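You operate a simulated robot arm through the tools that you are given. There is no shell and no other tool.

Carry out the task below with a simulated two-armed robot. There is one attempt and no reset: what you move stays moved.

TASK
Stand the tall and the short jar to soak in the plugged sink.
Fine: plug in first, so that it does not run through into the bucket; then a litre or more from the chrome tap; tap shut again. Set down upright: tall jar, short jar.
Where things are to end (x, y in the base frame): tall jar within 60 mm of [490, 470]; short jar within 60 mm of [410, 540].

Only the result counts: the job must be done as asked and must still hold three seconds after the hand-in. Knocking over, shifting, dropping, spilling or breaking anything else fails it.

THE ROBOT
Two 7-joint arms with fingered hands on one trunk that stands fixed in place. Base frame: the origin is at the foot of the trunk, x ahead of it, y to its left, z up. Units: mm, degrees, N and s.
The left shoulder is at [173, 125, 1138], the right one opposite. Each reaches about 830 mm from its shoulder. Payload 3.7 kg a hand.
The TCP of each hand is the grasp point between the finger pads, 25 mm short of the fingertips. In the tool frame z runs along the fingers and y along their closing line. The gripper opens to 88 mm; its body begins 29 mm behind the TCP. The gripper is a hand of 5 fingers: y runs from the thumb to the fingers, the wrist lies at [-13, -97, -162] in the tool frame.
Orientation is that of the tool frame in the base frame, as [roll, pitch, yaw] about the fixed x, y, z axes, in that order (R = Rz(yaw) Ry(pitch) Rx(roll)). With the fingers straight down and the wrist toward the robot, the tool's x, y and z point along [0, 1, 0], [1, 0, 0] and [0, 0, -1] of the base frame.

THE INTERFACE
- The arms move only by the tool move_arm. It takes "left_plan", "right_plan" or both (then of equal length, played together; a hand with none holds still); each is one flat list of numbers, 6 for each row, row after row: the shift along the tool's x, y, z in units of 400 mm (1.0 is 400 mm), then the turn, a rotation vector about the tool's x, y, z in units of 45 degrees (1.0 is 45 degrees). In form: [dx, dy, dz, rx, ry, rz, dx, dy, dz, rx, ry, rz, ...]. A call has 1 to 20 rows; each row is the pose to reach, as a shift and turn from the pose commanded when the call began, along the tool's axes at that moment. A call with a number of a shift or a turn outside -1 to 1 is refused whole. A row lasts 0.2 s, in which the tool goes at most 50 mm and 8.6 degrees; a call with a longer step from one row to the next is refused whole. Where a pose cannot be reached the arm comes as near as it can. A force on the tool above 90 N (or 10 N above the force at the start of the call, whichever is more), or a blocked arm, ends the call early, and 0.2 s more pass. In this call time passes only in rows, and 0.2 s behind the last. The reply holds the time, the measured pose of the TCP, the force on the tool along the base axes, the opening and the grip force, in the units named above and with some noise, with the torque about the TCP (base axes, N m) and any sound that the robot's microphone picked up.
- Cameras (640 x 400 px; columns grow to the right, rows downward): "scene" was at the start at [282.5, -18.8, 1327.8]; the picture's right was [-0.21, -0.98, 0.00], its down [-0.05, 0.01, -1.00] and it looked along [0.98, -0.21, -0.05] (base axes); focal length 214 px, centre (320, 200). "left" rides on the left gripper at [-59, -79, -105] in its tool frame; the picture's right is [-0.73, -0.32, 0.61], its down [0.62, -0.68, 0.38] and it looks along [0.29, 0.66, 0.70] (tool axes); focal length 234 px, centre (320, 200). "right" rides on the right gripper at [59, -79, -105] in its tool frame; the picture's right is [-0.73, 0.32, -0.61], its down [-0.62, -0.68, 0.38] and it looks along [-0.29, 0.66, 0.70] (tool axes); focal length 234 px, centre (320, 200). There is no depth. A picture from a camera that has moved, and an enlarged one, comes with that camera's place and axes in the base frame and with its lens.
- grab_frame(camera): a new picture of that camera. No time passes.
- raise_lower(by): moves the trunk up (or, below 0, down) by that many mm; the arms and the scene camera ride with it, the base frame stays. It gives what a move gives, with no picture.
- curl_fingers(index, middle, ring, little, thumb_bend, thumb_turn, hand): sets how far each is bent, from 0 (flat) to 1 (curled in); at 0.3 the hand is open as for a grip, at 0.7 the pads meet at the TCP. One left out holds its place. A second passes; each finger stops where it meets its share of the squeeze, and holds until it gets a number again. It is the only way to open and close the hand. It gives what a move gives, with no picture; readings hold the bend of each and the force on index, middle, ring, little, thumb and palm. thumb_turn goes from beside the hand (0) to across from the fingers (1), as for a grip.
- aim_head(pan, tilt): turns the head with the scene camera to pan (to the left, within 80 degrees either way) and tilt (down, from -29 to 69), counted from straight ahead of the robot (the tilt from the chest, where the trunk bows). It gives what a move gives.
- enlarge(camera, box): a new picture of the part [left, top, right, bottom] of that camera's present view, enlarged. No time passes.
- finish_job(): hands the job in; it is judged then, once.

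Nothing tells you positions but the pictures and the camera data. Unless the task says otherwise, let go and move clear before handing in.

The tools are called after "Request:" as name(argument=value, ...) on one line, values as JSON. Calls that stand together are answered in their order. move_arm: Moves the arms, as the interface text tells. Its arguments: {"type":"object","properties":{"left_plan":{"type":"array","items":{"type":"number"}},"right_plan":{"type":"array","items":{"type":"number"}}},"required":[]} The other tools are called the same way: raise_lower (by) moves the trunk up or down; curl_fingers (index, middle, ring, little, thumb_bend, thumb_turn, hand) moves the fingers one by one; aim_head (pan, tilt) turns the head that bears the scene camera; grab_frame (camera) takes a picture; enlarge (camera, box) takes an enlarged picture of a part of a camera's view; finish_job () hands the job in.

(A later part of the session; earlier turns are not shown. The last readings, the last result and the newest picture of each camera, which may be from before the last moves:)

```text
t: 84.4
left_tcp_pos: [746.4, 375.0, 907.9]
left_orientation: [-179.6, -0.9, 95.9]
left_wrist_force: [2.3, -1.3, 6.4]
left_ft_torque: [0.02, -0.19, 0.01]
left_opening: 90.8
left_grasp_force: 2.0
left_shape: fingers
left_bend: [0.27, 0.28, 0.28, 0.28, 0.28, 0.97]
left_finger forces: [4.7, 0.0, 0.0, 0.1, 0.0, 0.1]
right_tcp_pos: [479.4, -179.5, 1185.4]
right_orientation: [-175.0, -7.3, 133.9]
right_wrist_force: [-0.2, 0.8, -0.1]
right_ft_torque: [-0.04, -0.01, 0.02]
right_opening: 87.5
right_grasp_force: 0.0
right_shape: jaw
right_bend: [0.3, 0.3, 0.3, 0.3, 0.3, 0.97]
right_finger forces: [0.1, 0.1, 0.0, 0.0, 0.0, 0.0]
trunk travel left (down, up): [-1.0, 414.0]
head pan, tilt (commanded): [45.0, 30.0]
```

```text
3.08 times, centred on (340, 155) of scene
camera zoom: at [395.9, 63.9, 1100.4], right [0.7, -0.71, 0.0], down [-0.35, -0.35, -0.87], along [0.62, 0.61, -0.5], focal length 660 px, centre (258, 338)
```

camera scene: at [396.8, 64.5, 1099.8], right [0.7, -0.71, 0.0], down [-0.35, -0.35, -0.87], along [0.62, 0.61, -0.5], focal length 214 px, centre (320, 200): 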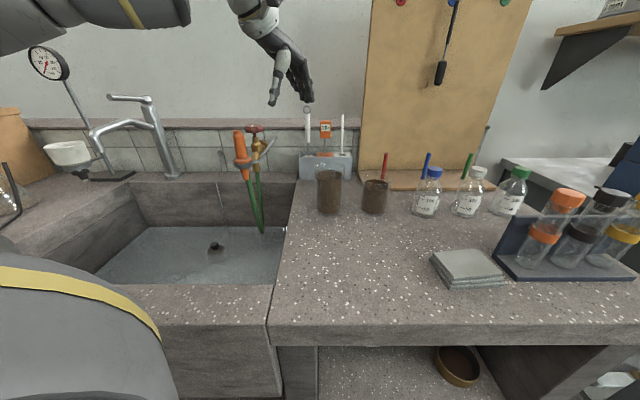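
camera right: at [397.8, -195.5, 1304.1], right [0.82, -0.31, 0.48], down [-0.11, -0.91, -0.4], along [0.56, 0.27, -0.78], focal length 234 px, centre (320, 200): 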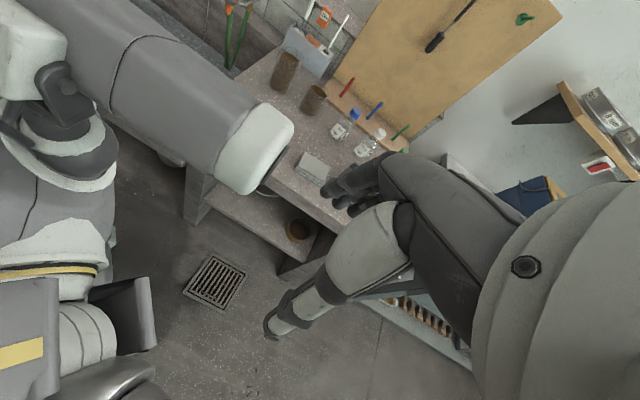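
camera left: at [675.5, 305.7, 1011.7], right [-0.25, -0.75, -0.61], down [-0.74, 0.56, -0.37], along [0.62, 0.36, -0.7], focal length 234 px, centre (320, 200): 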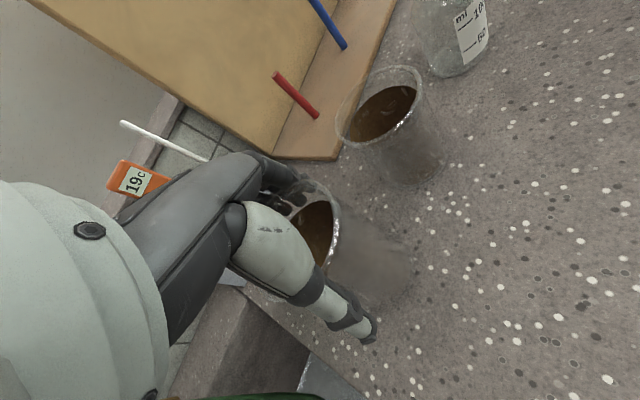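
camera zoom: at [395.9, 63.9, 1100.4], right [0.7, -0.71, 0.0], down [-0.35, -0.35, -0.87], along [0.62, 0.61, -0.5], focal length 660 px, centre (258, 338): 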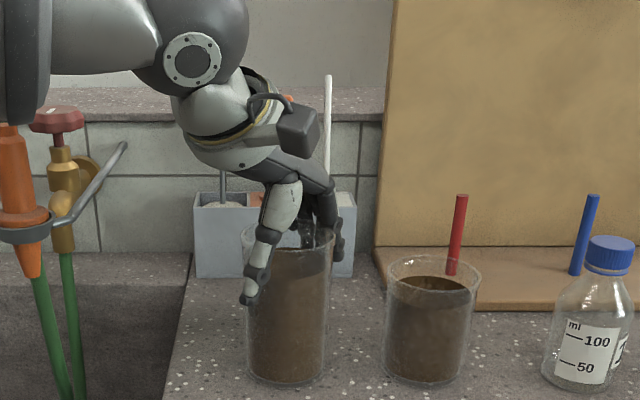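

The index finger touched the rim (about 5 N). I raise 30 mm and open the fingers wider before trying again.

Request:
move_arm(left_plan=[0, 0, -0.04, 0, 0, 0, 0, 0, -0.08, 0, 0, 0])

Request:
curl_fingers(hand="left", index=0.15, middle=0.15, ring=0.15, little=0.15, thumb_bend=0.2)

Request:
grab_frame(camera="left")

Request:
enlarge(camera="scene", box=[280, 90, 400, 220])

```text
t: 85.0
left_tcp_pos: [747.0, 375.0, 936.7]
left_orientation: [-179.3, -0.8, 95.9]
left_wrist_force: [0.3, -0.9, 0.6]
left_ft_torque: [0.0, 0.01, -0.01]
left_opening: 88.4
left_grasp_force: 0.1
left_shape: fingers
left_bend: [0.28, 0.28, 0.28, 0.28, 0.28, 0.97]
left_finger forces: [0.0, 0.0, 0.0, 0.0, 0.0, 0.1]
right_tcp_pos: [478.5, -176.9, 1185.1]
right_orientation: [-174.9, -7.4, 133.9]
right_wrist_force: [-1.6, 0.2, 0.1]
right_ft_torque: [0.0, 0.02, -0.05]
right_opening: 87.6
right_grasp_force: 0.0
right_shape: jaw
right_bend: [0.3, 0.3, 0.3, 0.3, 0.3, 0.97]
right_finger forces: [0.0, 0.0, 0.0, 0.0, 0.1, 0.0]
trunk travel left (down, up): [-1.0, 414.0]
head pan, tilt (commanded): [45.0, 30.0]
```

```text
t: 86.0
left_tcp_pos: [746.8, 375.2, 937.1]
left_orientation: [-179.3, -0.8, 95.9]
left_wrist_force: [-0.3, -0.4, 0.0]
left_ft_torque: [-0.02, 0.02, 0.02]
left_opening: 108.8
left_grasp_force: 0.1
left_shape: fingers
left_bend: [0.15, 0.15, 0.15, 0.15, 0.2, 0.97]
left_finger forces: [0.0, 0.1, 0.0, 0.0, 0.0, 0.0]
right_tcp_pos: [480.0, -178.7, 1186.5]
right_orientation: [-175.0, -7.4, 134.0]
right_wrist_force: [0.1, 0.0, 0.0]
right_ft_torque: [0.0, 0.03, -0.01]
right_opening: 87.8
right_grasp_force: 0.0
right_shape: jaw
right_bend: [0.3, 0.3, 0.3, 0.3, 0.3, 0.97]
right_finger forces: [0.1, 0.1, 0.0, 0.1, 0.1, 0.0]
trunk travel left (down, up): [-1.0, 414.0]
head pan, tilt (commanded): [45.0, 30.0]
```

```text
taken
camera left: at [676.5, 306.3, 1042.1], right [-0.25, -0.75, -0.61], down [-0.75, 0.55, -0.37], along [0.61, 0.36, -0.7], focal length 234 px, centre (320, 200)
```

left: 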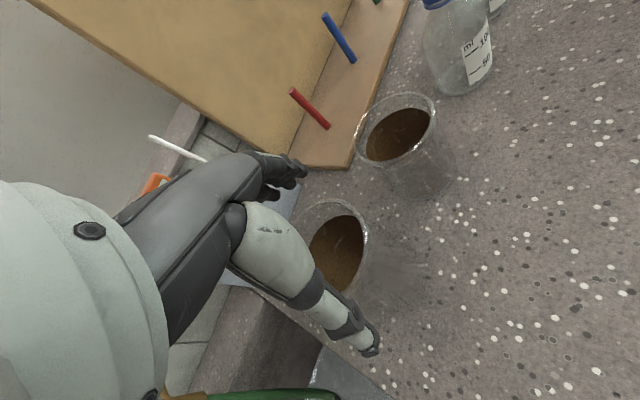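

```text
3.08 times, centred on (340, 155) of scene
camera zoom: at [395.9, 64.8, 1100.0], right [0.71, -0.7, 0.0], down [-0.35, -0.35, -0.87], along [0.61, 0.62, -0.5], focal length 660 px, centre (258, 338)
```

zoom: 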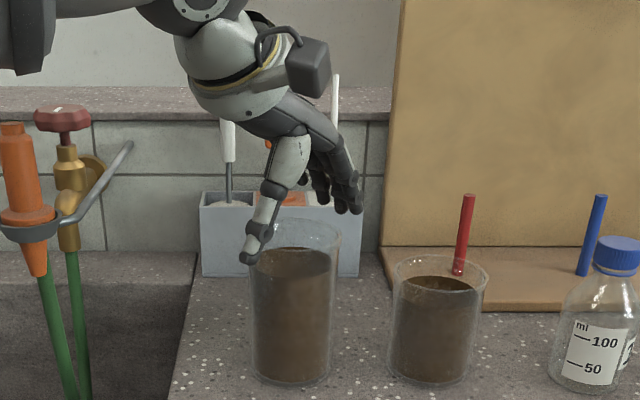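

With the wider opening (109 mm) both fingers and thumb clear the rim. I descend 34 mm again.

Request:
move_arm(left_plan=[0, 0.002, 0.03, 0, 0, 0, 0, 0.002, 0.06, 0, 0, 0, 0, 0.002, 0.085, 0, 0, 0])

Request:
grab_frame(camera="left")

Request:
enlarge(camera="scene", box=[280, 90, 400, 220])

```text
t: 86.8
left_tcp_pos: [748.2, 373.8, 901.2]
left_orientation: [-179.3, -0.9, 95.9]
left_wrist_force: [0.1, -0.2, 0.4]
left_ft_torque: [0.06, 0.0, 0.01]
left_opening: 109.1
left_grasp_force: 0.2
left_shape: fingers
left_bend: [0.15, 0.15, 0.15, 0.15, 0.2, 0.97]
left_finger forces: [0.0, 0.0, 0.1, 0.0, 0.1, 0.0]
right_tcp_pos: [479.1, -177.1, 1186.0]
right_orientation: [-174.9, -7.3, 134.1]
right_wrist_force: [-0.2, 0.1, -0.4]
right_ft_torque: [-0.02, 0.04, -0.04]
right_opening: 87.5
right_grasp_force: 0.1
right_shape: jaw
right_bend: [0.3, 0.3, 0.3, 0.3, 0.3, 0.97]
right_finger forces: [0.1, 0.1, 0.0, 0.0, 0.1, 0.0]
trunk travel left (down, up): [-1.0, 414.0]
head pan, tilt (commanded): [45.0, 30.0]
```

```text
taken
camera left: at [677.3, 306.1, 1008.0], right [-0.25, -0.75, -0.61], down [-0.75, 0.55, -0.37], along [0.61, 0.36, -0.7], focal length 234 px, centre (320, 200)
```

left: 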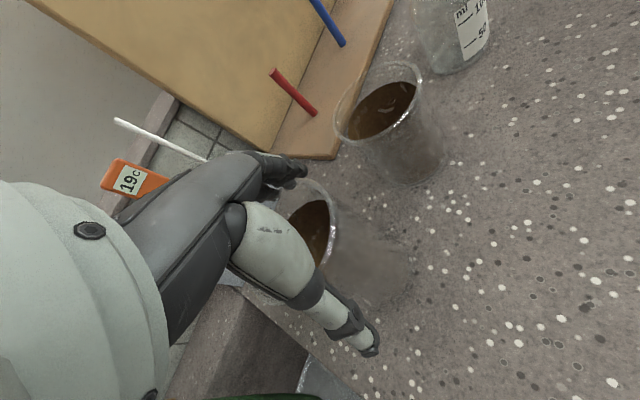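

```text
3.08 times, centred on (340, 155) of scene
camera zoom: at [396.5, 64.3, 1100.0], right [0.7, -0.71, 0.0], down [-0.35, -0.35, -0.87], along [0.62, 0.61, -0.5], focal length 660 px, centre (258, 338)
```

zoom: 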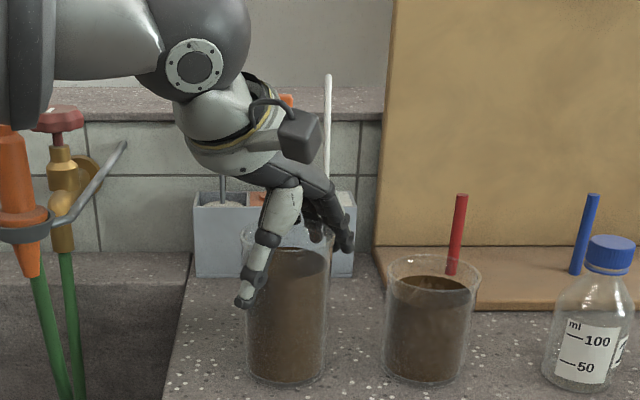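

No contact, with the hand around the jar's upper part. I first close gently to near contact on both sides.

Request:
curl_fingers(hand="left", index=0.27, middle=0.27, ring=0.27, little=0.27, thumb_bend=0.29)

Request:
enlarge(camera="scene", box=[280, 90, 400, 220])

Request:
enlarge(camera="left", box=[220, 130, 420, 380])

```text
t: 87.8
left_tcp_pos: [747.2, 374.3, 903.3]
left_orientation: [-179.3, -0.8, 95.8]
left_wrist_force: [0.7, 0.5, 1.0]
left_ft_torque: [0.03, -0.04, -0.02]
left_opening: 91.9
left_grasp_force: 1.7
left_shape: fingers
left_bend: [0.26, 0.27, 0.27, 0.27, 0.27, 0.97]
left_finger forces: [1.7, 0.0, 0.0, 0.1, 0.9, 0.0]
right_tcp_pos: [479.2, -178.0, 1185.9]
right_orientation: [-175.1, -7.4, 133.9]
right_wrist_force: [-0.2, 0.1, -0.1]
right_ft_torque: [-0.01, 0.0, 0.02]
right_opening: 88.0
right_grasp_force: 0.1
right_shape: jaw
right_bend: [0.3, 0.3, 0.3, 0.3, 0.3, 0.97]
right_finger forces: [0.1, 0.1, 0.1, 0.0, 0.0, 0.0]
trunk travel left (down, up): [-1.0, 414.0]
head pan, tilt (commanded): [45.0, 30.0]
```

```text
3.08 times, centred on (340, 155) of scene
camera zoom: at [396.4, 64.3, 1100.0], right [0.7, -0.71, 0.0], down [-0.35, -0.35, -0.87], along [0.62, 0.61, -0.5], focal length 660 px, centre (258, 338)
```

zoom: 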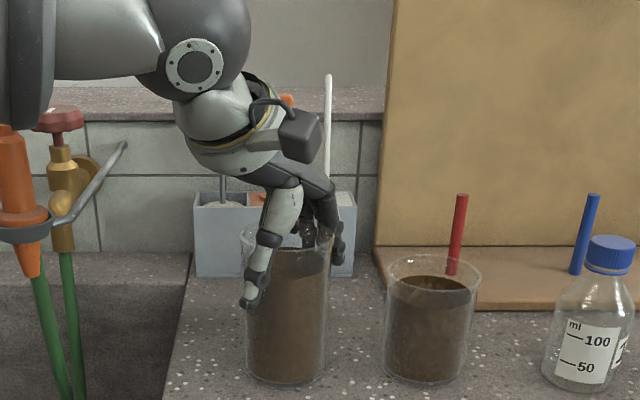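

```text
1.60 times, centred on (320, 255) of left
camera zoom: at [677.2, 306.0, 1008.1], right [-0.25, -0.75, -0.61], down [-0.75, 0.55, -0.37], along [0.61, 0.36, -0.7], focal length 375 px, centre (320, 112)
```

zoom: 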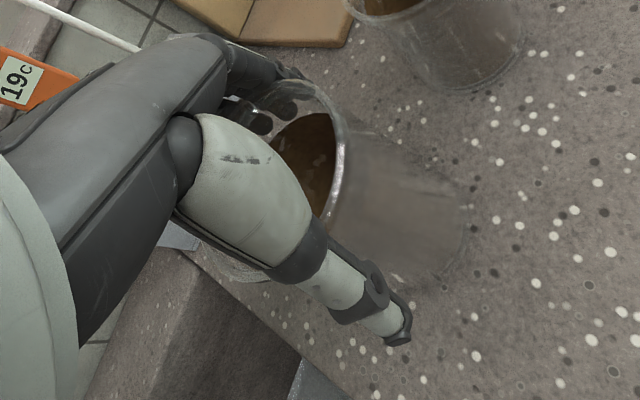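

Request:
enlarge(camera="left", box=[250, 150, 350, 230])

Request:
enlarge(camera="scene", box=[315, 130, 365, 175])

```text
5.00 times, centred on (300, 190) of left
camera zoom: at [677.2, 306.0, 1008.1], right [-0.25, -0.75, -0.61], down [-0.75, 0.55, -0.37], along [0.61, 0.36, -0.7], focal length 1171 px, centre (420, 250)
```

zoom: 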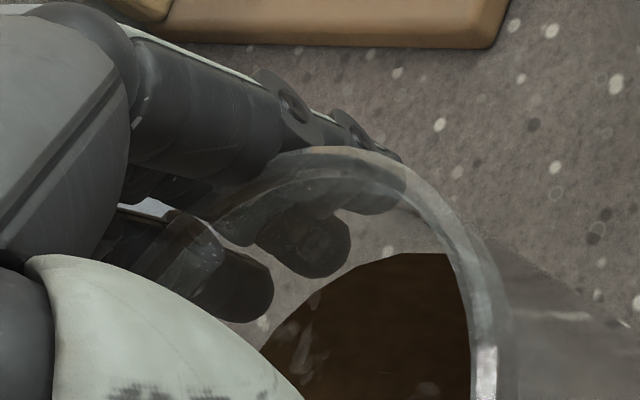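

```text
8.89 times, centred on (340, 152) of scene
camera zoom: at [396.4, 64.3, 1100.0], right [0.7, -0.71, 0.0], down [-0.35, -0.35, -0.87], along [0.62, 0.61, -0.5], focal length 1906 px, centre (142, 622)
```

zoom: 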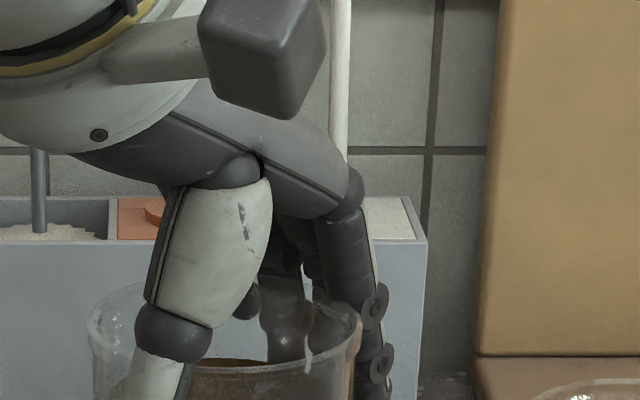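

All fingers are outside the glass (seen through it), with the index and thumb just touching. I close to a firm grip.

Request:
curl_fingers(hand="left", index=0.6, middle=0.6, ring=0.6, little=0.4, thumb_bend=0.6)

Request:
enlarge(camera="scene", box=[280, 90, 400, 220])

Request:
enlarge(camera="left", box=[220, 130, 420, 380])

```text
t: 88.8
left_tcp_pos: [747.7, 374.4, 903.8]
left_orientation: [-179.5, -0.8, 95.8]
left_wrist_force: [2.0, -0.3, 6.3]
left_ft_torque: [0.1, -0.44, -0.01]
left_opening: 66.8
left_grasp_force: 30.7
left_shape: fingers
left_bend: [0.32, 0.44, 0.46, 0.4, 0.5, 0.95]
left_finger forces: [14.7, 7.4, 6.4, 0.1, 32.4, 0.1]
right_tcp_pos: [479.7, -177.2, 1185.6]
right_orientation: [-174.9, -7.3, 133.9]
right_wrist_force: [0.2, 0.1, 1.0]
right_ft_torque: [-0.01, -0.02, -0.02]
right_opening: 87.8
right_grasp_force: 0.2
right_shape: jaw
right_bend: [0.3, 0.3, 0.3, 0.3, 0.3, 0.97]
right_finger forces: [0.0, 0.0, 0.0, 0.0, 0.1, 0.1]
trunk travel left (down, up): [-1.0, 414.0]
head pan, tilt (commanded): [45.0, 30.0]
```

```text
3.08 times, centred on (340, 155) of scene
camera zoom: at [396.0, 64.1, 1100.2], right [0.71, -0.71, 0.0], down [-0.35, -0.35, -0.87], along [0.62, 0.61, -0.5], focal length 660 px, centre (258, 338)
```

zoom: 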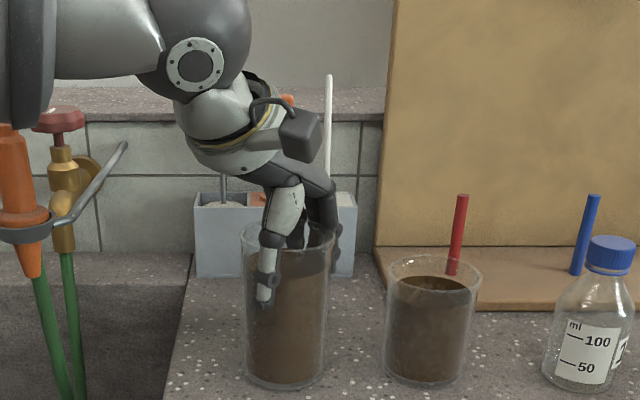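

```text
1.60 times, centred on (320, 255) of left
camera zoom: at [676.9, 305.8, 1008.9], right [-0.25, -0.75, -0.61], down [-0.75, 0.56, -0.37], along [0.62, 0.36, -0.7], focal length 375 px, centre (320, 112)
```

zoom: 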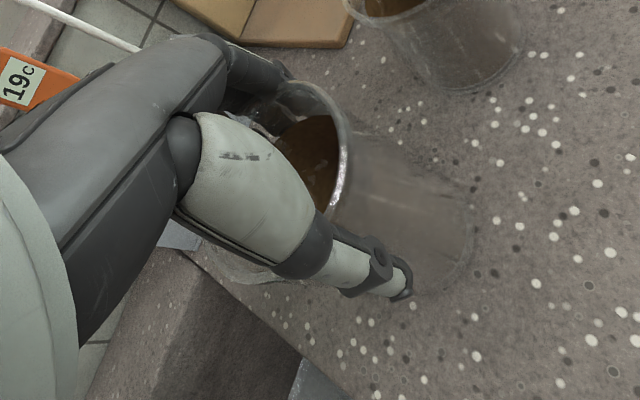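

Request:
enlarge(camera="scene", box=[318, 135, 358, 170])

Request:
enlarge(camera="scene", box=[318, 165, 358, 215])

Request:
enlarge(camera="left", box=[260, 150, 380, 330])

```text
11.43 times, centred on (338, 152) of scene
camera zoom: at [396.0, 64.1, 1100.2], right [0.71, -0.71, 0.0], down [-0.35, -0.35, -0.87], along [0.62, 0.61, -0.5], focal length 2451 px, centre (114, 743)
```

zoom: 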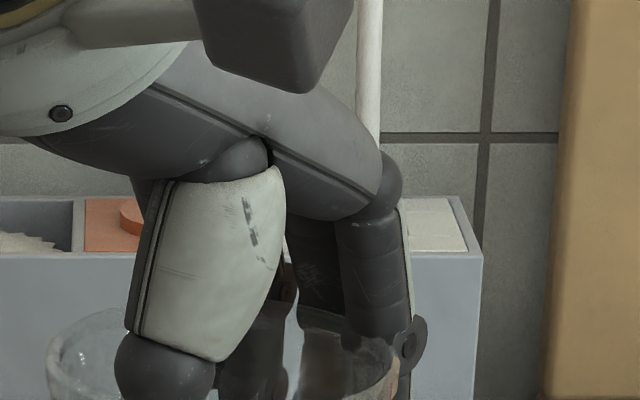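

```text
8.00 times, centred on (338, 190) of scene
camera zoom: at [396.0, 64.1, 1100.2], right [0.71, -0.71, 0.0], down [-0.35, -0.35, -0.87], along [0.62, 0.61, -0.5], focal length 1716 px, centre (176, 280)
```

zoom: 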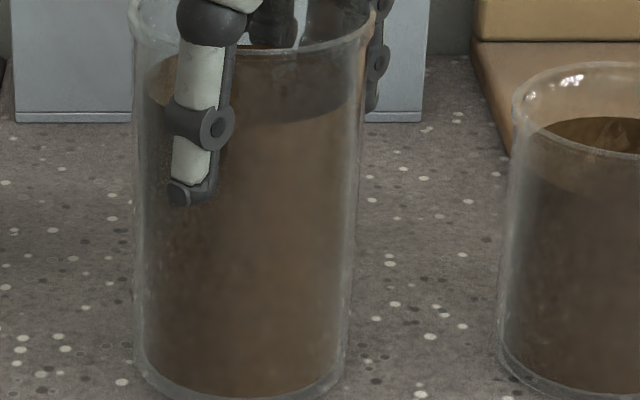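

```text
2.22 times, centred on (320, 240) of left
camera zoom: at [676.9, 305.8, 1008.9], right [-0.25, -0.75, -0.61], down [-0.75, 0.56, -0.37], along [0.62, 0.36, -0.7], focal length 520 px, centre (320, 111)
```

zoom: 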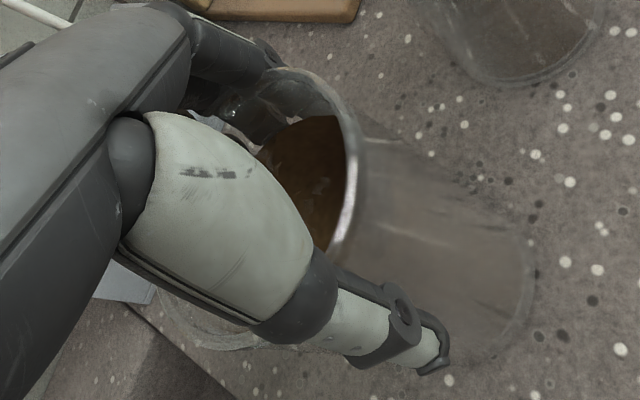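

The grip is right: thumb in front and fingers behind, about 31 N. I lift slowly by 20 mm and check that the jar stays upright.

Request:
move_arm(left_plan=[0, 0, -0.0125, 0, 0, 0, 0, 0, -0.03, 0, 0, 0, 0, 0, -0.05, 0, 0, 0])

Request:
enlarge(camera="scene", box=[280, 90, 400, 220])

```text
t: 89.6
left_tcp_pos: [747.4, 374.8, 922.1]
left_orientation: [-179.3, -0.9, 95.8]
left_wrist_force: [-0.1, -0.7, -1.9]
left_ft_torque: [0.0, 0.01, 0.02]
left_opening: 65.4
left_grasp_force: 27.0
left_shape: fingers
left_bend: [0.33, 0.45, 0.47, 0.4, 0.51, 0.95]
left_finger forces: [11.4, 6.9, 6.6, 0.1, 29.5, 0.1]
right_tcp_pos: [479.8, -177.5, 1185.3]
right_orientation: [-174.9, -7.4, 134.0]
right_wrist_force: [-0.5, 0.1, 0.7]
right_ft_torque: [-0.02, -0.01, 0.0]
right_opening: 87.8
right_grasp_force: 0.0
right_shape: jaw
right_bend: [0.3, 0.3, 0.3, 0.3, 0.3, 0.97]
right_finger forces: [0.0, 0.0, 0.1, 0.0, 0.0, 0.0]
trunk travel left (down, up): [-1.0, 414.0]
head pan, tilt (commanded): [45.0, 30.0]
```

```text
3.08 times, centred on (340, 155) of scene
camera zoom: at [396.0, 64.9, 1099.9], right [0.71, -0.7, 0.0], down [-0.35, -0.35, -0.87], along [0.61, 0.62, -0.5], focal length 660 px, centre (258, 338)
```

zoom: 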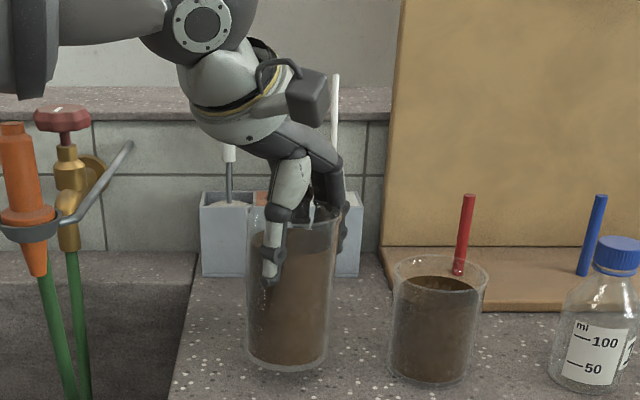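

The jar lifts cleanly and upright. I raise the trunk by 120 mm so the forearm will come over the sink rim from above; the jar rides up with it.

Request:
raise_lower(by=120)

Request:
grab_frame(camera="scene")

Request:
grab_frame(camera="left")

```text
t: 91.1
left_tcp_pos: [749.9, 375.1, 1039.7]
left_orientation: [-179.1, -0.8, 95.9]
left_wrist_force: [0.2, -0.2, -1.9]
left_ft_torque: [-0.02, 0.02, 0.01]
left_opening: 64.9
left_grasp_force: 26.9
left_shape: fingers
left_bend: [0.33, 0.45, 0.47, 0.4, 0.52, 0.95]
left_finger forces: [11.4, 6.8, 6.7, 0.0, 29.1, 0.0]
right_tcp_pos: [481.8, -178.3, 1304.5]
right_orientation: [-174.7, -7.5, 133.9]
right_wrist_force: [0.4, -1.1, -0.4]
right_ft_torque: [0.02, 0.07, 0.02]
right_opening: 87.7
right_grasp_force: 0.0
right_shape: jaw
right_bend: [0.3, 0.3, 0.3, 0.3, 0.3, 0.97]
right_finger forces: [0.0, 0.0, 0.0, 0.1, 0.0, 0.0]
trunk travel left (down, up): [-121.0, 294.0]
head pan, tilt (commanded): [45.0, 30.0]
```

```text
taken
camera scene: at [302.1, 64.6, 1237.4], right [0.71, -0.71, 0.0], down [-0.35, -0.35, -0.87], along [0.61, 0.61, -0.5], focal length 214 px, centre (320, 200)
```

scene: 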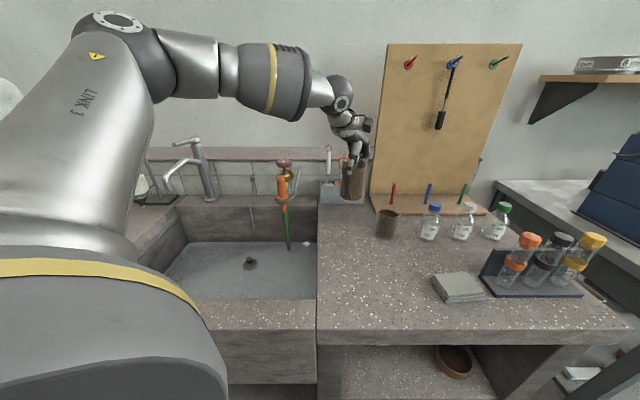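

```text
taken
camera left: at [679.5, 306.6, 1145.2], right [-0.26, -0.75, -0.61], down [-0.75, 0.56, -0.36], along [0.61, 0.36, -0.7], focal length 234 px, centre (320, 200)
```

left: 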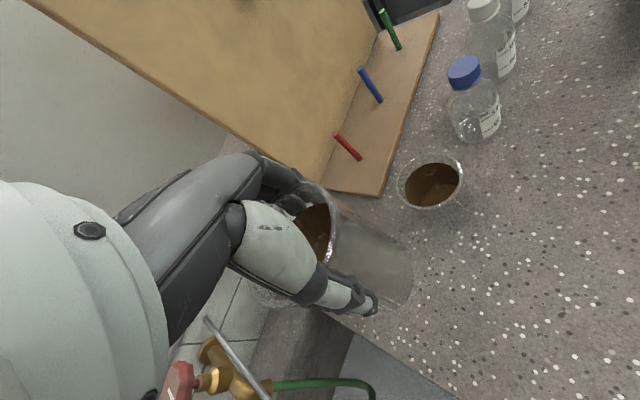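

Request:
enlarge(camera="scene", box=[310, 100, 420, 240])

```text
2.86 times, centred on (365, 170) of scene
camera zoom: at [302.1, 64.6, 1237.4], right [0.71, -0.71, 0.0], down [-0.35, -0.35, -0.87], along [0.61, 0.61, -0.5], focal length 613 px, centre (191, 286)
```

zoom: 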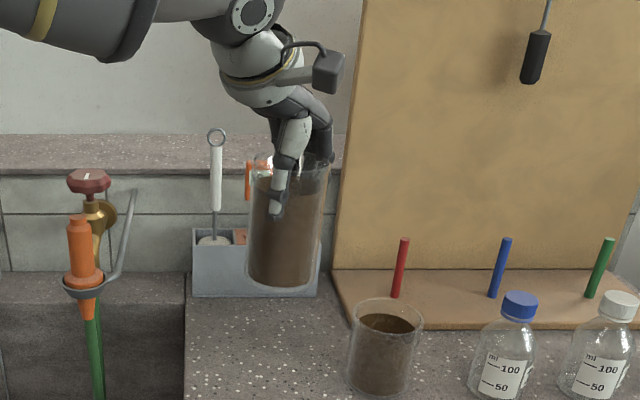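

The jar hangs upright (lean within about 1°). I carry it back and to the right of the hose line first, slowly, to stay clear of the orange nozzle.

Request:
move_arm(left_plan=[-0.008, -0.035, 0, 0, 0, 0, -0.023, -0.095, 0.001, 0, 0, 0, -0.04, -0.165, 0.001, 0, 0, 0, -0.057, -0.235, 0.002, 0, 0, 0, -0.073, -0.305, 0.002, 0, 0, 0, -0.083, -0.345, 0.003, 0, 0, 0, -0.088, -0.366, 0.003, 0, 0, 0])

Request:
grab_frame(camera="scene")

```text
t: 92.7
left_tcp_pos: [605.6, 325.6, 1042.7]
left_orientation: [-179.4, -0.8, 95.9]
left_wrist_force: [0.1, -1.0, -1.8]
left_ft_torque: [-0.03, -0.03, -0.02]
left_opening: 64.6
left_grasp_force: 26.8
left_shape: fingers
left_bend: [0.33, 0.45, 0.47, 0.4, 0.52, 0.95]
left_finger forces: [11.4, 6.7, 6.9, 0.1, 28.3, 0.0]
right_tcp_pos: [477.7, -178.1, 1305.5]
right_orientation: [-174.9, -7.4, 134.0]
right_wrist_force: [1.0, 0.2, 0.7]
right_ft_torque: [0.01, -0.03, 0.0]
right_opening: 87.7
right_grasp_force: 0.0
right_shape: jaw
right_bend: [0.3, 0.3, 0.3, 0.3, 0.3, 0.97]
right_finger forces: [0.0, 0.0, 0.0, 0.1, 0.0, 0.0]
trunk travel left (down, up): [-121.0, 294.0]
head pan, tilt (commanded): [45.0, 30.0]
```

```text
taken
camera scene: at [300.3, 64.5, 1238.2], right [0.71, -0.71, 0.0], down [-0.35, -0.35, -0.87], along [0.61, 0.61, -0.5], focal length 214 px, centre (320, 200)
```

scene: 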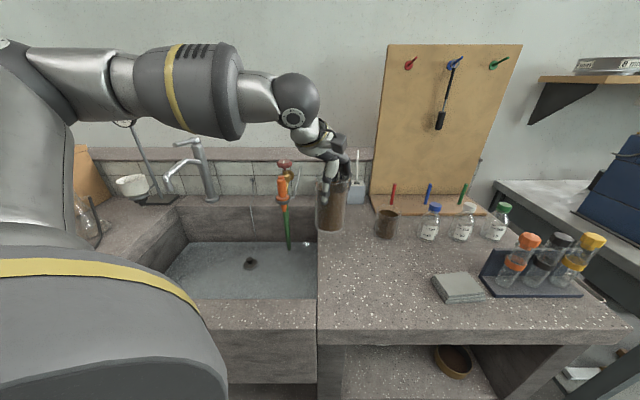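

The jar is held well. Now I carry it left over the sink, in front of the hose.

Request:
move_arm(left_plan=[0.025, -0.017, 0.001, 0, 0, 0, 0.07, -0.047, 0.002, 0, 0, 0, 0.12, -0.081, 0.003, 0, 0, 0, 0.17, -0.115, 0.004, 0, 0, 0, 0.22, -0.149, 0.005, 0, 0, 0, 0.27, -0.182, 0.006, 0, 0, 0, 0.315, -0.213, 0.007, 0, 0, 0, 0.35, -0.236, 0.008, 0, 0, 0, 0.3745, -0.253, 0.0085, 0, 0, 0])

Request:
grab_frame(camera="scene")

Request:
grab_frame(camera="left")

```text
t: 94.7
left_tcp_pos: [490.0, 464.8, 1041.0]
left_orientation: [-179.3, -0.8, 95.8]
left_wrist_force: [-0.1, -0.3, -1.5]
left_ft_torque: [-0.02, -0.02, 0.0]
left_opening: 63.9
left_grasp_force: 26.2
left_shape: fingers
left_bend: [0.33, 0.46, 0.47, 0.4, 0.52, 0.94]
left_finger forces: [11.3, 6.6, 7.0, 0.0, 27.5, 0.0]
right_tcp_pos: [479.5, -178.1, 1305.5]
right_orientation: [-175.0, -7.4, 133.9]
right_wrist_force: [0.7, 0.1, -0.8]
right_ft_torque: [0.01, -0.01, 0.01]
right_opening: 87.7
right_grasp_force: 0.1
right_shape: jaw
right_bend: [0.3, 0.3, 0.3, 0.3, 0.3, 0.97]
right_finger forces: [0.0, 0.0, 0.1, 0.0, 0.0, 0.0]
trunk travel left (down, up): [-121.0, 294.0]
head pan, tilt (commanded): [45.0, 30.0]
```

```text
taken
camera scene: at [300.3, 64.6, 1238.2], right [0.71, -0.71, 0.0], down [-0.35, -0.35, -0.87], along [0.61, 0.61, -0.5], focal length 214 px, centre (320, 200)
```

scene: 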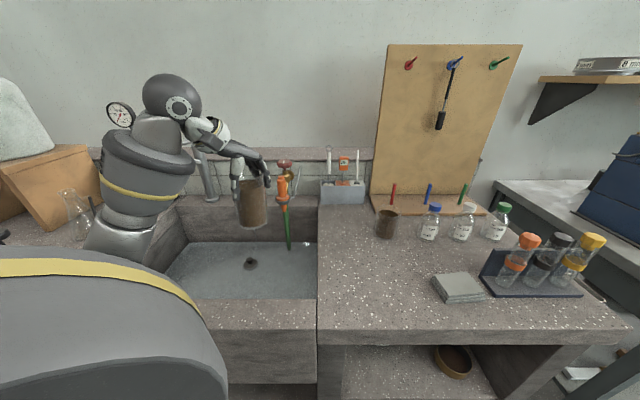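

```text
taken
camera left: at [419.1, 395.7, 1146.8], right [-0.25, -0.75, -0.61], down [-0.75, 0.56, -0.37], along [0.61, 0.36, -0.7], focal length 234 px, centre (320, 200)
```

left: 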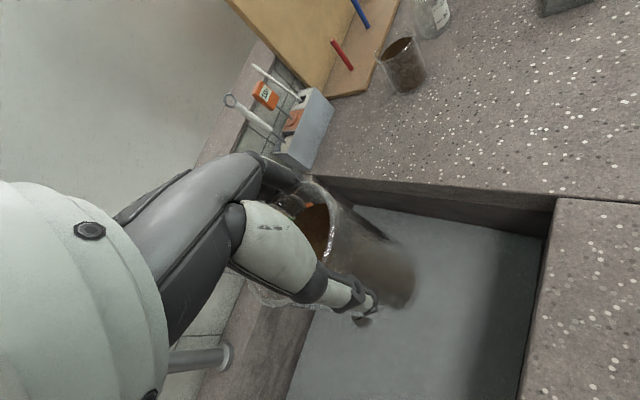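

The tall jar is over its place in the sink, at about (493, 466). I lower it stepwise, watching the arm's clearance to the front rim.

Request:
move_arm(left_plan=[0, 0, 0.03, 0, 0, 0, 0, 0, 0.085, 0, 0, 0, 0, 0, 0.145, 0, 0, 0, 0, 0, 0.205, 0, 0, 0, 0, 0, 0.265, 0, 0, 0, 0, 0, 0.3, 0, 0, 0])

Request:
grab_frame(camera="scene")

Request:
grab_frame(camera="right")

```text
t: 96.1
left_tcp_pos: [487.7, 465.9, 921.3]
left_orientation: [-179.2, -0.8, 95.9]
left_wrist_force: [0.4, 0.0, -2.1]
left_ft_torque: [-0.01, -0.02, 0.0]
left_opening: 63.6
left_grasp_force: 26.2
left_shape: fingers
left_bend: [0.33, 0.46, 0.47, 0.4, 0.52, 0.94]
left_finger forces: [11.4, 6.5, 6.9, 0.1, 27.3, 0.0]
right_tcp_pos: [479.4, -178.1, 1305.3]
right_orientation: [-174.9, -7.4, 133.9]
right_wrist_force: [0.4, 0.1, 0.4]
right_ft_torque: [-0.01, -0.05, -0.03]
right_opening: 87.7
right_grasp_force: 0.2
right_shape: jaw
right_bend: [0.3, 0.3, 0.3, 0.3, 0.3, 0.97]
right_finger forces: [0.0, 0.0, 0.1, 0.1, 0.0, 0.1]
trunk travel left (down, up): [-121.0, 294.0]
head pan, tilt (commanded): [45.0, 30.0]
```

```text
taken
camera scene: at [300.4, 64.6, 1238.2], right [0.71, -0.71, 0.0], down [-0.35, -0.35, -0.87], along [0.61, 0.61, -0.5], focal length 214 px, centre (320, 200)
```

scene: 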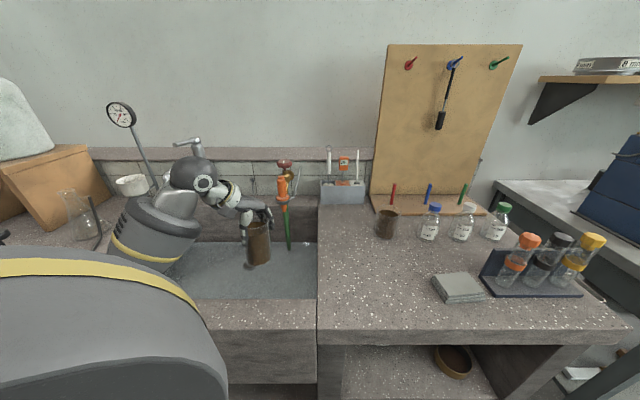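

```text
taken
camera right: at [398.0, -195.1, 1424.0], right [0.82, -0.31, 0.48], down [-0.11, -0.91, -0.4], along [0.56, 0.27, -0.78], focal length 234 px, centre (320, 200)
```

right: 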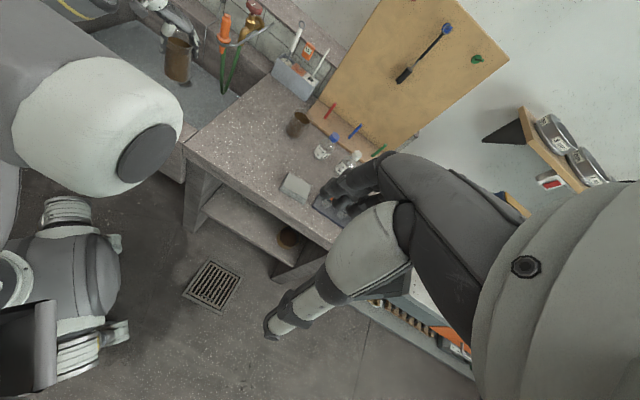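

Clear so far. I lower another 120 mm.

Request:
move_arm(left_plan=[0, 0, 0.03, 0, 0, 0, 0, 0, 0.085, 0, 0, 0, 0, 0, 0.145, 0, 0, 0, 0, 0, 0.205, 0, 0, 0, 0, 0, 0.265, 0, 0, 0, 0, 0, 0.3, 0, 0, 0])

Request:
grab_frame(camera="scene")

Request:
grab_frame(camera="left")

```text
t: 97.5
left_tcp_pos: [488.4, 466.4, 800.2]
left_orientation: [-179.4, -0.9, 95.9]
left_wrist_force: [-0.4, 0.5, -1.5]
left_ft_torque: [0.02, -0.01, 0.04]
left_opening: 63.8
left_grasp_force: 26.2
left_shape: fingers
left_bend: [0.33, 0.46, 0.47, 0.4, 0.52, 0.94]
left_finger forces: [11.3, 6.6, 6.9, 0.0, 27.1, 0.0]
right_tcp_pos: [479.7, -176.9, 1304.9]
right_orientation: [-174.9, -7.3, 134.0]
right_wrist_force: [-0.7, -0.2, 0.3]
right_ft_torque: [0.03, -0.03, -0.02]
right_opening: 87.6
right_grasp_force: 0.0
right_shape: jaw
right_bend: [0.3, 0.3, 0.3, 0.3, 0.3, 0.97]
right_finger forces: [0.0, 0.0, 0.1, 0.0, 0.0, 0.0]
trunk travel left (down, up): [-121.0, 294.0]
head pan, tilt (commanded): [45.0, 30.0]
```

```text
taken
camera scene: at [300.4, 64.6, 1238.2], right [0.71, -0.71, 0.0], down [-0.35, -0.35, -0.87], along [0.61, 0.61, -0.5], focal length 214 px, centre (320, 200)
```

scene: 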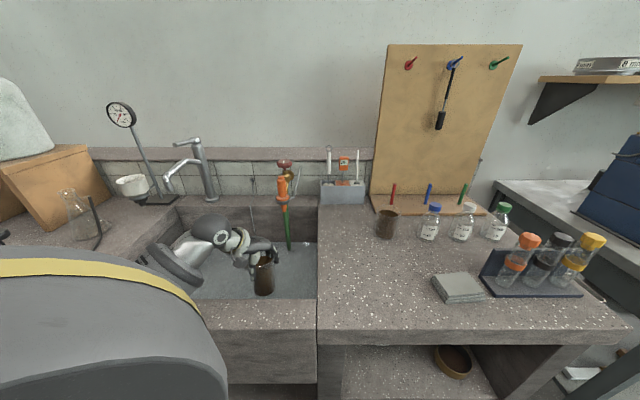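

```text
taken
camera left: at [417.0, 398.6, 905.6], right [-0.25, -0.75, -0.61], down [-0.75, 0.55, -0.37], along [0.62, 0.36, -0.7], focal length 234 px, centre (320, 200)
```

left: 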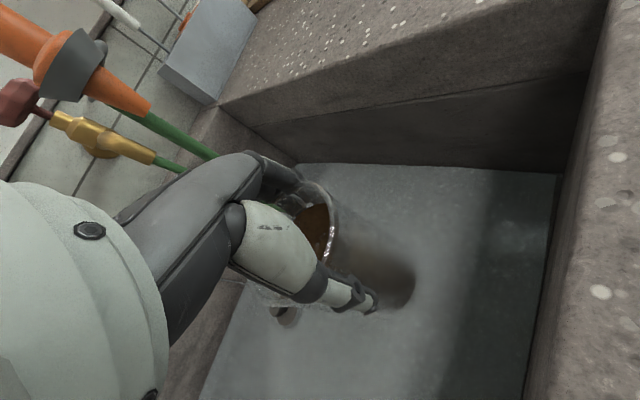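

The jar is inside the sink. I lower 60 mm more, then approach the floor in small steps.

Request:
move_arm(left_plan=[0, 0, 0.03, 0, 0, 0, 0, 0, 0.08, 0, 0, 0, 0, 0, 0.125, 0, 0, 0, 0, 0, 0.15, 0, 0, 0])

Request:
grab_frame(camera="left")

Request:
enlarge(camera="scene", box=[130, 190, 330, 330])

```text
t: 98.5
left_tcp_pos: [486.5, 467.8, 740.9]
left_orientation: [-179.4, -0.8, 95.8]
left_wrist_force: [0.9, -0.5, -2.2]
left_ft_torque: [0.0, -0.01, 0.01]
left_opening: 63.7
left_grasp_force: 26.0
left_shape: fingers
left_bend: [0.33, 0.46, 0.47, 0.4, 0.52, 0.94]
left_finger forces: [11.3, 6.6, 6.9, 0.0, 27.0, 0.0]
right_tcp_pos: [480.5, -177.8, 1305.1]
right_orientation: [-174.9, -7.3, 133.9]
right_wrist_force: [0.1, 0.4, 0.5]
right_ft_torque: [-0.02, 0.02, 0.0]
right_opening: 87.8
right_grasp_force: 0.0
right_shape: jaw
right_bend: [0.3, 0.3, 0.3, 0.3, 0.3, 0.97]
right_finger forces: [0.0, 0.0, 0.0, 0.1, 0.1, 0.1]
trunk travel left (down, up): [-121.0, 294.0]
head pan, tilt (commanded): [45.0, 30.0]
```

```text
taken
camera left: at [415.7, 398.8, 846.6], right [-0.25, -0.75, -0.61], down [-0.75, 0.56, -0.37], along [0.61, 0.36, -0.7], focal length 234 px, centre (320, 200)
```

left: 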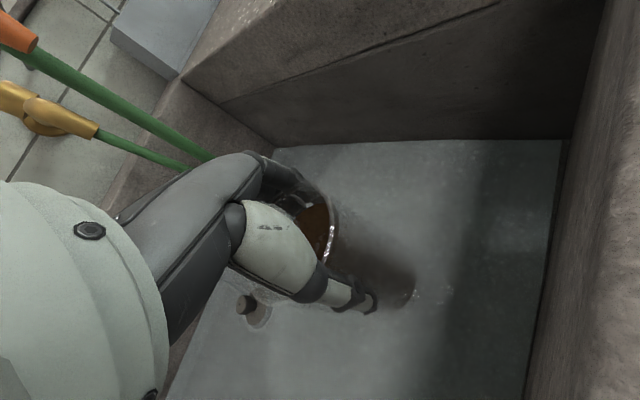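

```text
2.86 times, centred on (230, 260) of scene
camera zoom: at [300.4, 64.6, 1238.2], right [0.71, -0.71, 0.0], down [-0.35, -0.35, -0.87], along [0.61, 0.61, -0.5], focal length 613 px, centre (577, 29)
```

zoom: 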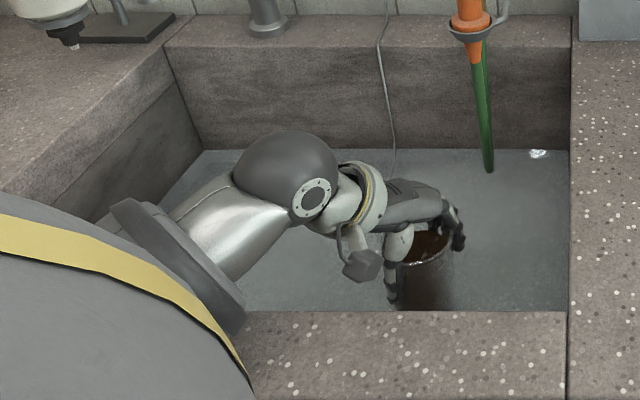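

Request:
move_arm(left_plan=[0, 0, 0.02, 0, 0, 0, 0, 0, 0.04, 0, 0, 0])

Request:
move_arm(left_plan=[0, 0, 0.0075, 0, 0, 0, 0, 0, 0.015, 0, 0, 0])

```text
t: 99.1
left_tcp_pos: [485.4, 468.2, 726.3]
left_orientation: [-179.3, -0.7, 95.9]
left_wrist_force: [0.9, -0.6, -1.8]
left_ft_torque: [0.02, 0.0, -0.02]
left_opening: 63.7
left_grasp_force: 25.8
left_shape: fingers
left_bend: [0.33, 0.46, 0.47, 0.4, 0.52, 0.94]
left_finger forces: [11.5, 6.6, 7.0, 0.0, 26.9, 0.0]
right_tcp_pos: [479.8, -178.1, 1306.0]
right_orientation: [-175.0, -7.4, 134.0]
right_wrist_force: [0.2, 0.0, -0.2]
right_ft_torque: [0.02, 0.01, -0.01]
right_opening: 87.9
right_grasp_force: 0.0
right_shape: jaw
right_bend: [0.3, 0.3, 0.3, 0.3, 0.3, 0.97]
right_finger forces: [0.0, 0.0, 0.0, 0.1, 0.0, 0.0]
trunk travel left (down, up): [-121.0, 294.0]
head pan, tilt (commanded): [45.0, 30.0]
```

```text
t: 99.7
left_tcp_pos: [485.3, 467.1, 719.4]
left_orientation: [-179.3, -0.8, 95.9]
left_wrist_force: [-0.2, -0.6, -1.9]
left_ft_torque: [-0.02, 0.0, -0.02]
left_opening: 63.6
left_grasp_force: 26.0
left_shape: fingers
left_bend: [0.33, 0.46, 0.47, 0.4, 0.52, 0.94]
left_finger forces: [11.5, 6.7, 7.0, 0.0, 26.9, 0.0]
right_tcp_pos: [480.0, -178.6, 1305.5]
right_orientation: [-175.0, -7.3, 134.0]
right_wrist_force: [-0.5, 0.5, 0.5]
right_ft_torque: [0.03, -0.01, 0.0]
right_opening: 87.6
right_grasp_force: 0.0
right_shape: jaw
right_bend: [0.3, 0.3, 0.3, 0.3, 0.3, 0.97]
right_finger forces: [0.1, 0.1, 0.0, 0.0, 0.1, 0.0]
trunk travel left (down, up): [-121.0, 294.0]
head pan, tilt (commanded): [45.0, 30.0]
```

No contact at TCP z 719. I continue in 3 mm steps until the floor takes the weight.

Request:
move_arm(left_plan=[0, 0, 0.0075, 0, 0, 0])

Request:
move_arm(left_plan=[0, 0, 0.0075, 0, 0, 0])

```text
t: 100.1
left_tcp_pos: [485.3, 466.5, 717.5]
left_orientation: [-179.3, -0.9, 95.8]
left_wrist_force: [0.3, -0.2, -2.3]
left_ft_torque: [-0.02, 0.0, 0.03]
left_opening: 63.5
left_grasp_force: 25.6
left_shape: fingers
left_bend: [0.33, 0.46, 0.47, 0.4, 0.52, 0.94]
left_finger forces: [11.5, 6.6, 6.9, 0.0, 26.9, 0.0]
right_tcp_pos: [480.8, -176.7, 1305.5]
right_orientation: [-175.0, -7.4, 133.9]
right_wrist_force: [0.2, 0.4, -0.6]
right_ft_torque: [-0.03, -0.01, -0.03]
right_opening: 87.6
right_grasp_force: 0.1
right_shape: jaw
right_bend: [0.3, 0.3, 0.3, 0.3, 0.3, 0.97]
right_finger forces: [0.0, 0.0, 0.0, 0.1, 0.1, 0.1]
trunk travel left (down, up): [-121.0, 294.0]
head pan, tilt (commanded): [45.0, 30.0]
```

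```text
t: 100.5
left_tcp_pos: [487.2, 466.1, 715.0]
left_orientation: [-179.4, -0.8, 95.8]
left_wrist_force: [-1.6, -0.8, 5.8]
left_ft_torque: [0.02, 0.01, 0.03]
left_opening: 63.5
left_grasp_force: 26.5
left_shape: fingers
left_bend: [0.33, 0.46, 0.47, 0.4, 0.52, 0.94]
left_finger forces: [11.8, 6.4, 6.7, 0.1, 28.5, 0.1]
right_tcp_pos: [479.7, -178.8, 1305.7]
right_orientation: [-175.0, -7.3, 134.0]
right_wrist_force: [0.4, -0.2, -0.7]
right_ft_torque: [0.0, -0.05, 0.0]
right_opening: 87.7
right_grasp_force: 0.0
right_shape: jaw
right_bend: [0.3, 0.3, 0.3, 0.3, 0.3, 0.97]
right_finger forces: [0.0, 0.1, 0.0, 0.0, 0.1, 0.0]
trunk travel left (down, up): [-121.0, 294.0]
head pan, tilt (commanded): [45.0, 30.0]
```

The jar now stands on the sink floor (upward force about 6 N). I open the hand to release it.

Request:
curl_fingers(hand="left", index=0.15, middle=0.15, ring=0.15, little=0.15, thumb_bend=0.2)

Request:
enlarge(camera="scene", box=[190, 200, 320, 310])

Request:
grab_frame(camera="left")

```text
t: 101.5
left_tcp_pos: [486.0, 467.7, 714.1]
left_orientation: [-179.2, -0.9, 95.9]
left_wrist_force: [-0.1, 0.2, -0.6]
left_ft_torque: [0.0, 0.0, -0.01]
left_opening: 108.9
left_grasp_force: 0.1
left_shape: fingers
left_bend: [0.15, 0.15, 0.15, 0.15, 0.2, 0.97]
left_finger forces: [0.1, 0.0, 0.1, 0.0, 0.0, 0.0]
right_tcp_pos: [480.4, -178.2, 1305.0]
right_orientation: [-174.9, -7.3, 133.9]
right_wrist_force: [-0.5, 0.6, 0.4]
right_ft_torque: [0.0, -0.02, -0.01]
right_opening: 87.6
right_grasp_force: 0.0
right_shape: jaw
right_bend: [0.3, 0.3, 0.3, 0.3, 0.3, 0.97]
right_finger forces: [0.1, 0.1, 0.1, 0.0, 0.0, 0.0]
trunk travel left (down, up): [-121.0, 294.0]
head pan, tilt (commanded): [45.0, 30.0]
```

```text
3.64 times, centred on (255, 255) of scene
camera zoom: at [300.3, 64.5, 1238.2], right [0.71, -0.71, 0.0], down [-0.35, -0.35, -0.87], along [0.61, 0.61, -0.5], focal length 780 px, centre (556, 0)
```

zoom: 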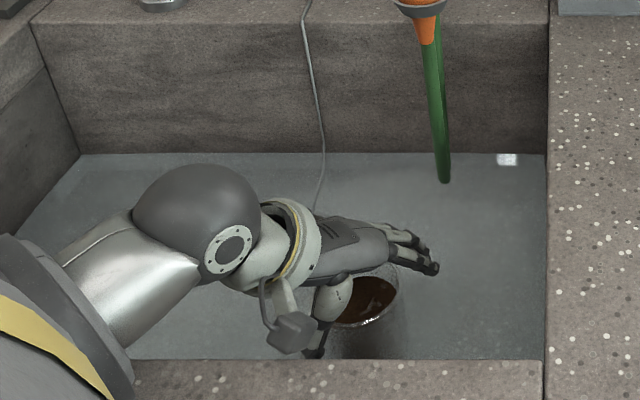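

```text
taken
camera left: at [415.8, 398.8, 819.2], right [-0.25, -0.75, -0.61], down [-0.75, 0.55, -0.37], along [0.61, 0.36, -0.7], focal length 234 px, centre (320, 200)
```

left: 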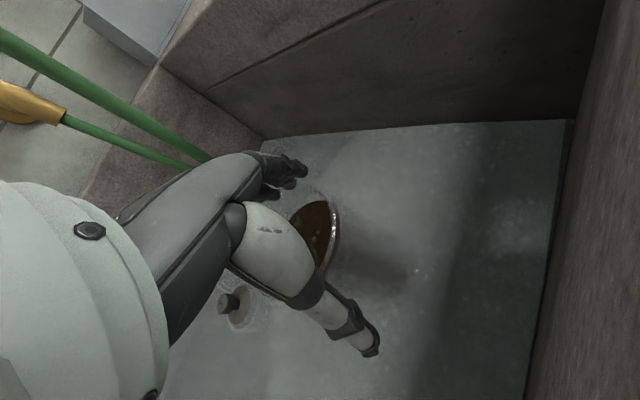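

Released and still upright. I lift the hand straight up out of the sink.

Request:
move_arm(left_plan=[0, 0, -0.04, 0, 0, 0, 0, 0, -0.09, 0, 0, 0, 0, 0, -0.15, 0, 0, 0, 0, 0, -0.22, 0, 0, 0, 0, 0, -0.3, 0, 0, 0, 0, 0, -0.4, 0, 0, 0, 0, 0, -0.5, 0, 0, 0])

Request:
grab_frame(camera="scene")

Request:
grab_frame(camera="left")

```text
t: 103.1
left_tcp_pos: [487.8, 466.3, 914.1]
left_orientation: [-179.3, -0.7, 95.8]
left_wrist_force: [-0.3, 0.6, 0.4]
left_ft_torque: [0.02, -0.04, 0.01]
left_opening: 108.7
left_grasp_force: 0.1
left_shape: fingers
left_bend: [0.15, 0.15, 0.15, 0.15, 0.2, 0.97]
left_finger forces: [0.1, 0.1, 0.0, 0.0, 0.0, 0.1]
right_tcp_pos: [479.3, -178.1, 1307.1]
right_orientation: [-175.0, -7.4, 133.9]
right_wrist_force: [-0.4, 0.2, -0.1]
right_ft_torque: [0.0, -0.01, 0.01]
right_opening: 87.9
right_grasp_force: 0.0
right_shape: jaw
right_bend: [0.3, 0.3, 0.3, 0.3, 0.3, 0.97]
right_finger forces: [0.0, 0.0, 0.0, 0.1, 0.0, 0.1]
trunk travel left (down, up): [-121.0, 294.0]
head pan, tilt (commanded): [45.0, 30.0]
```

```text
taken
camera scene: at [300.2, 64.4, 1238.2], right [0.71, -0.71, 0.0], down [-0.35, -0.35, -0.87], along [0.61, 0.61, -0.5], focal length 214 px, centre (320, 200)
```

scene: 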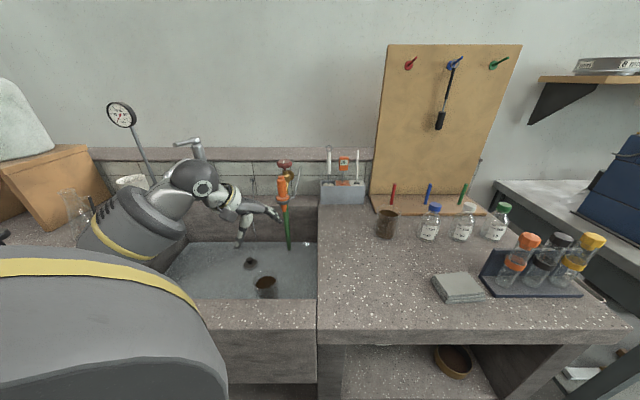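

```text
taken
camera left: at [416.6, 397.6, 1020.0], right [-0.25, -0.75, -0.61], down [-0.75, 0.55, -0.37], along [0.61, 0.36, -0.7], focal length 234 px, centre (320, 200)
```

left: 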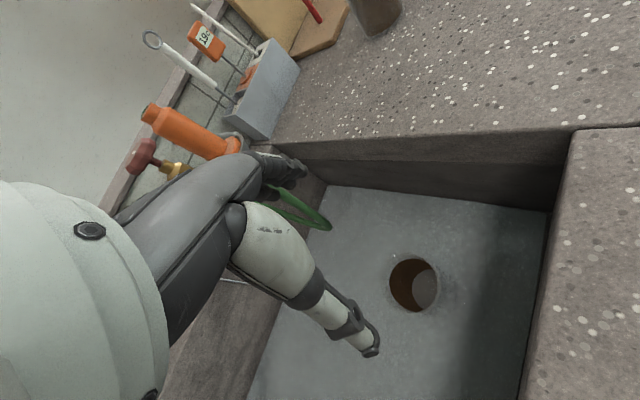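

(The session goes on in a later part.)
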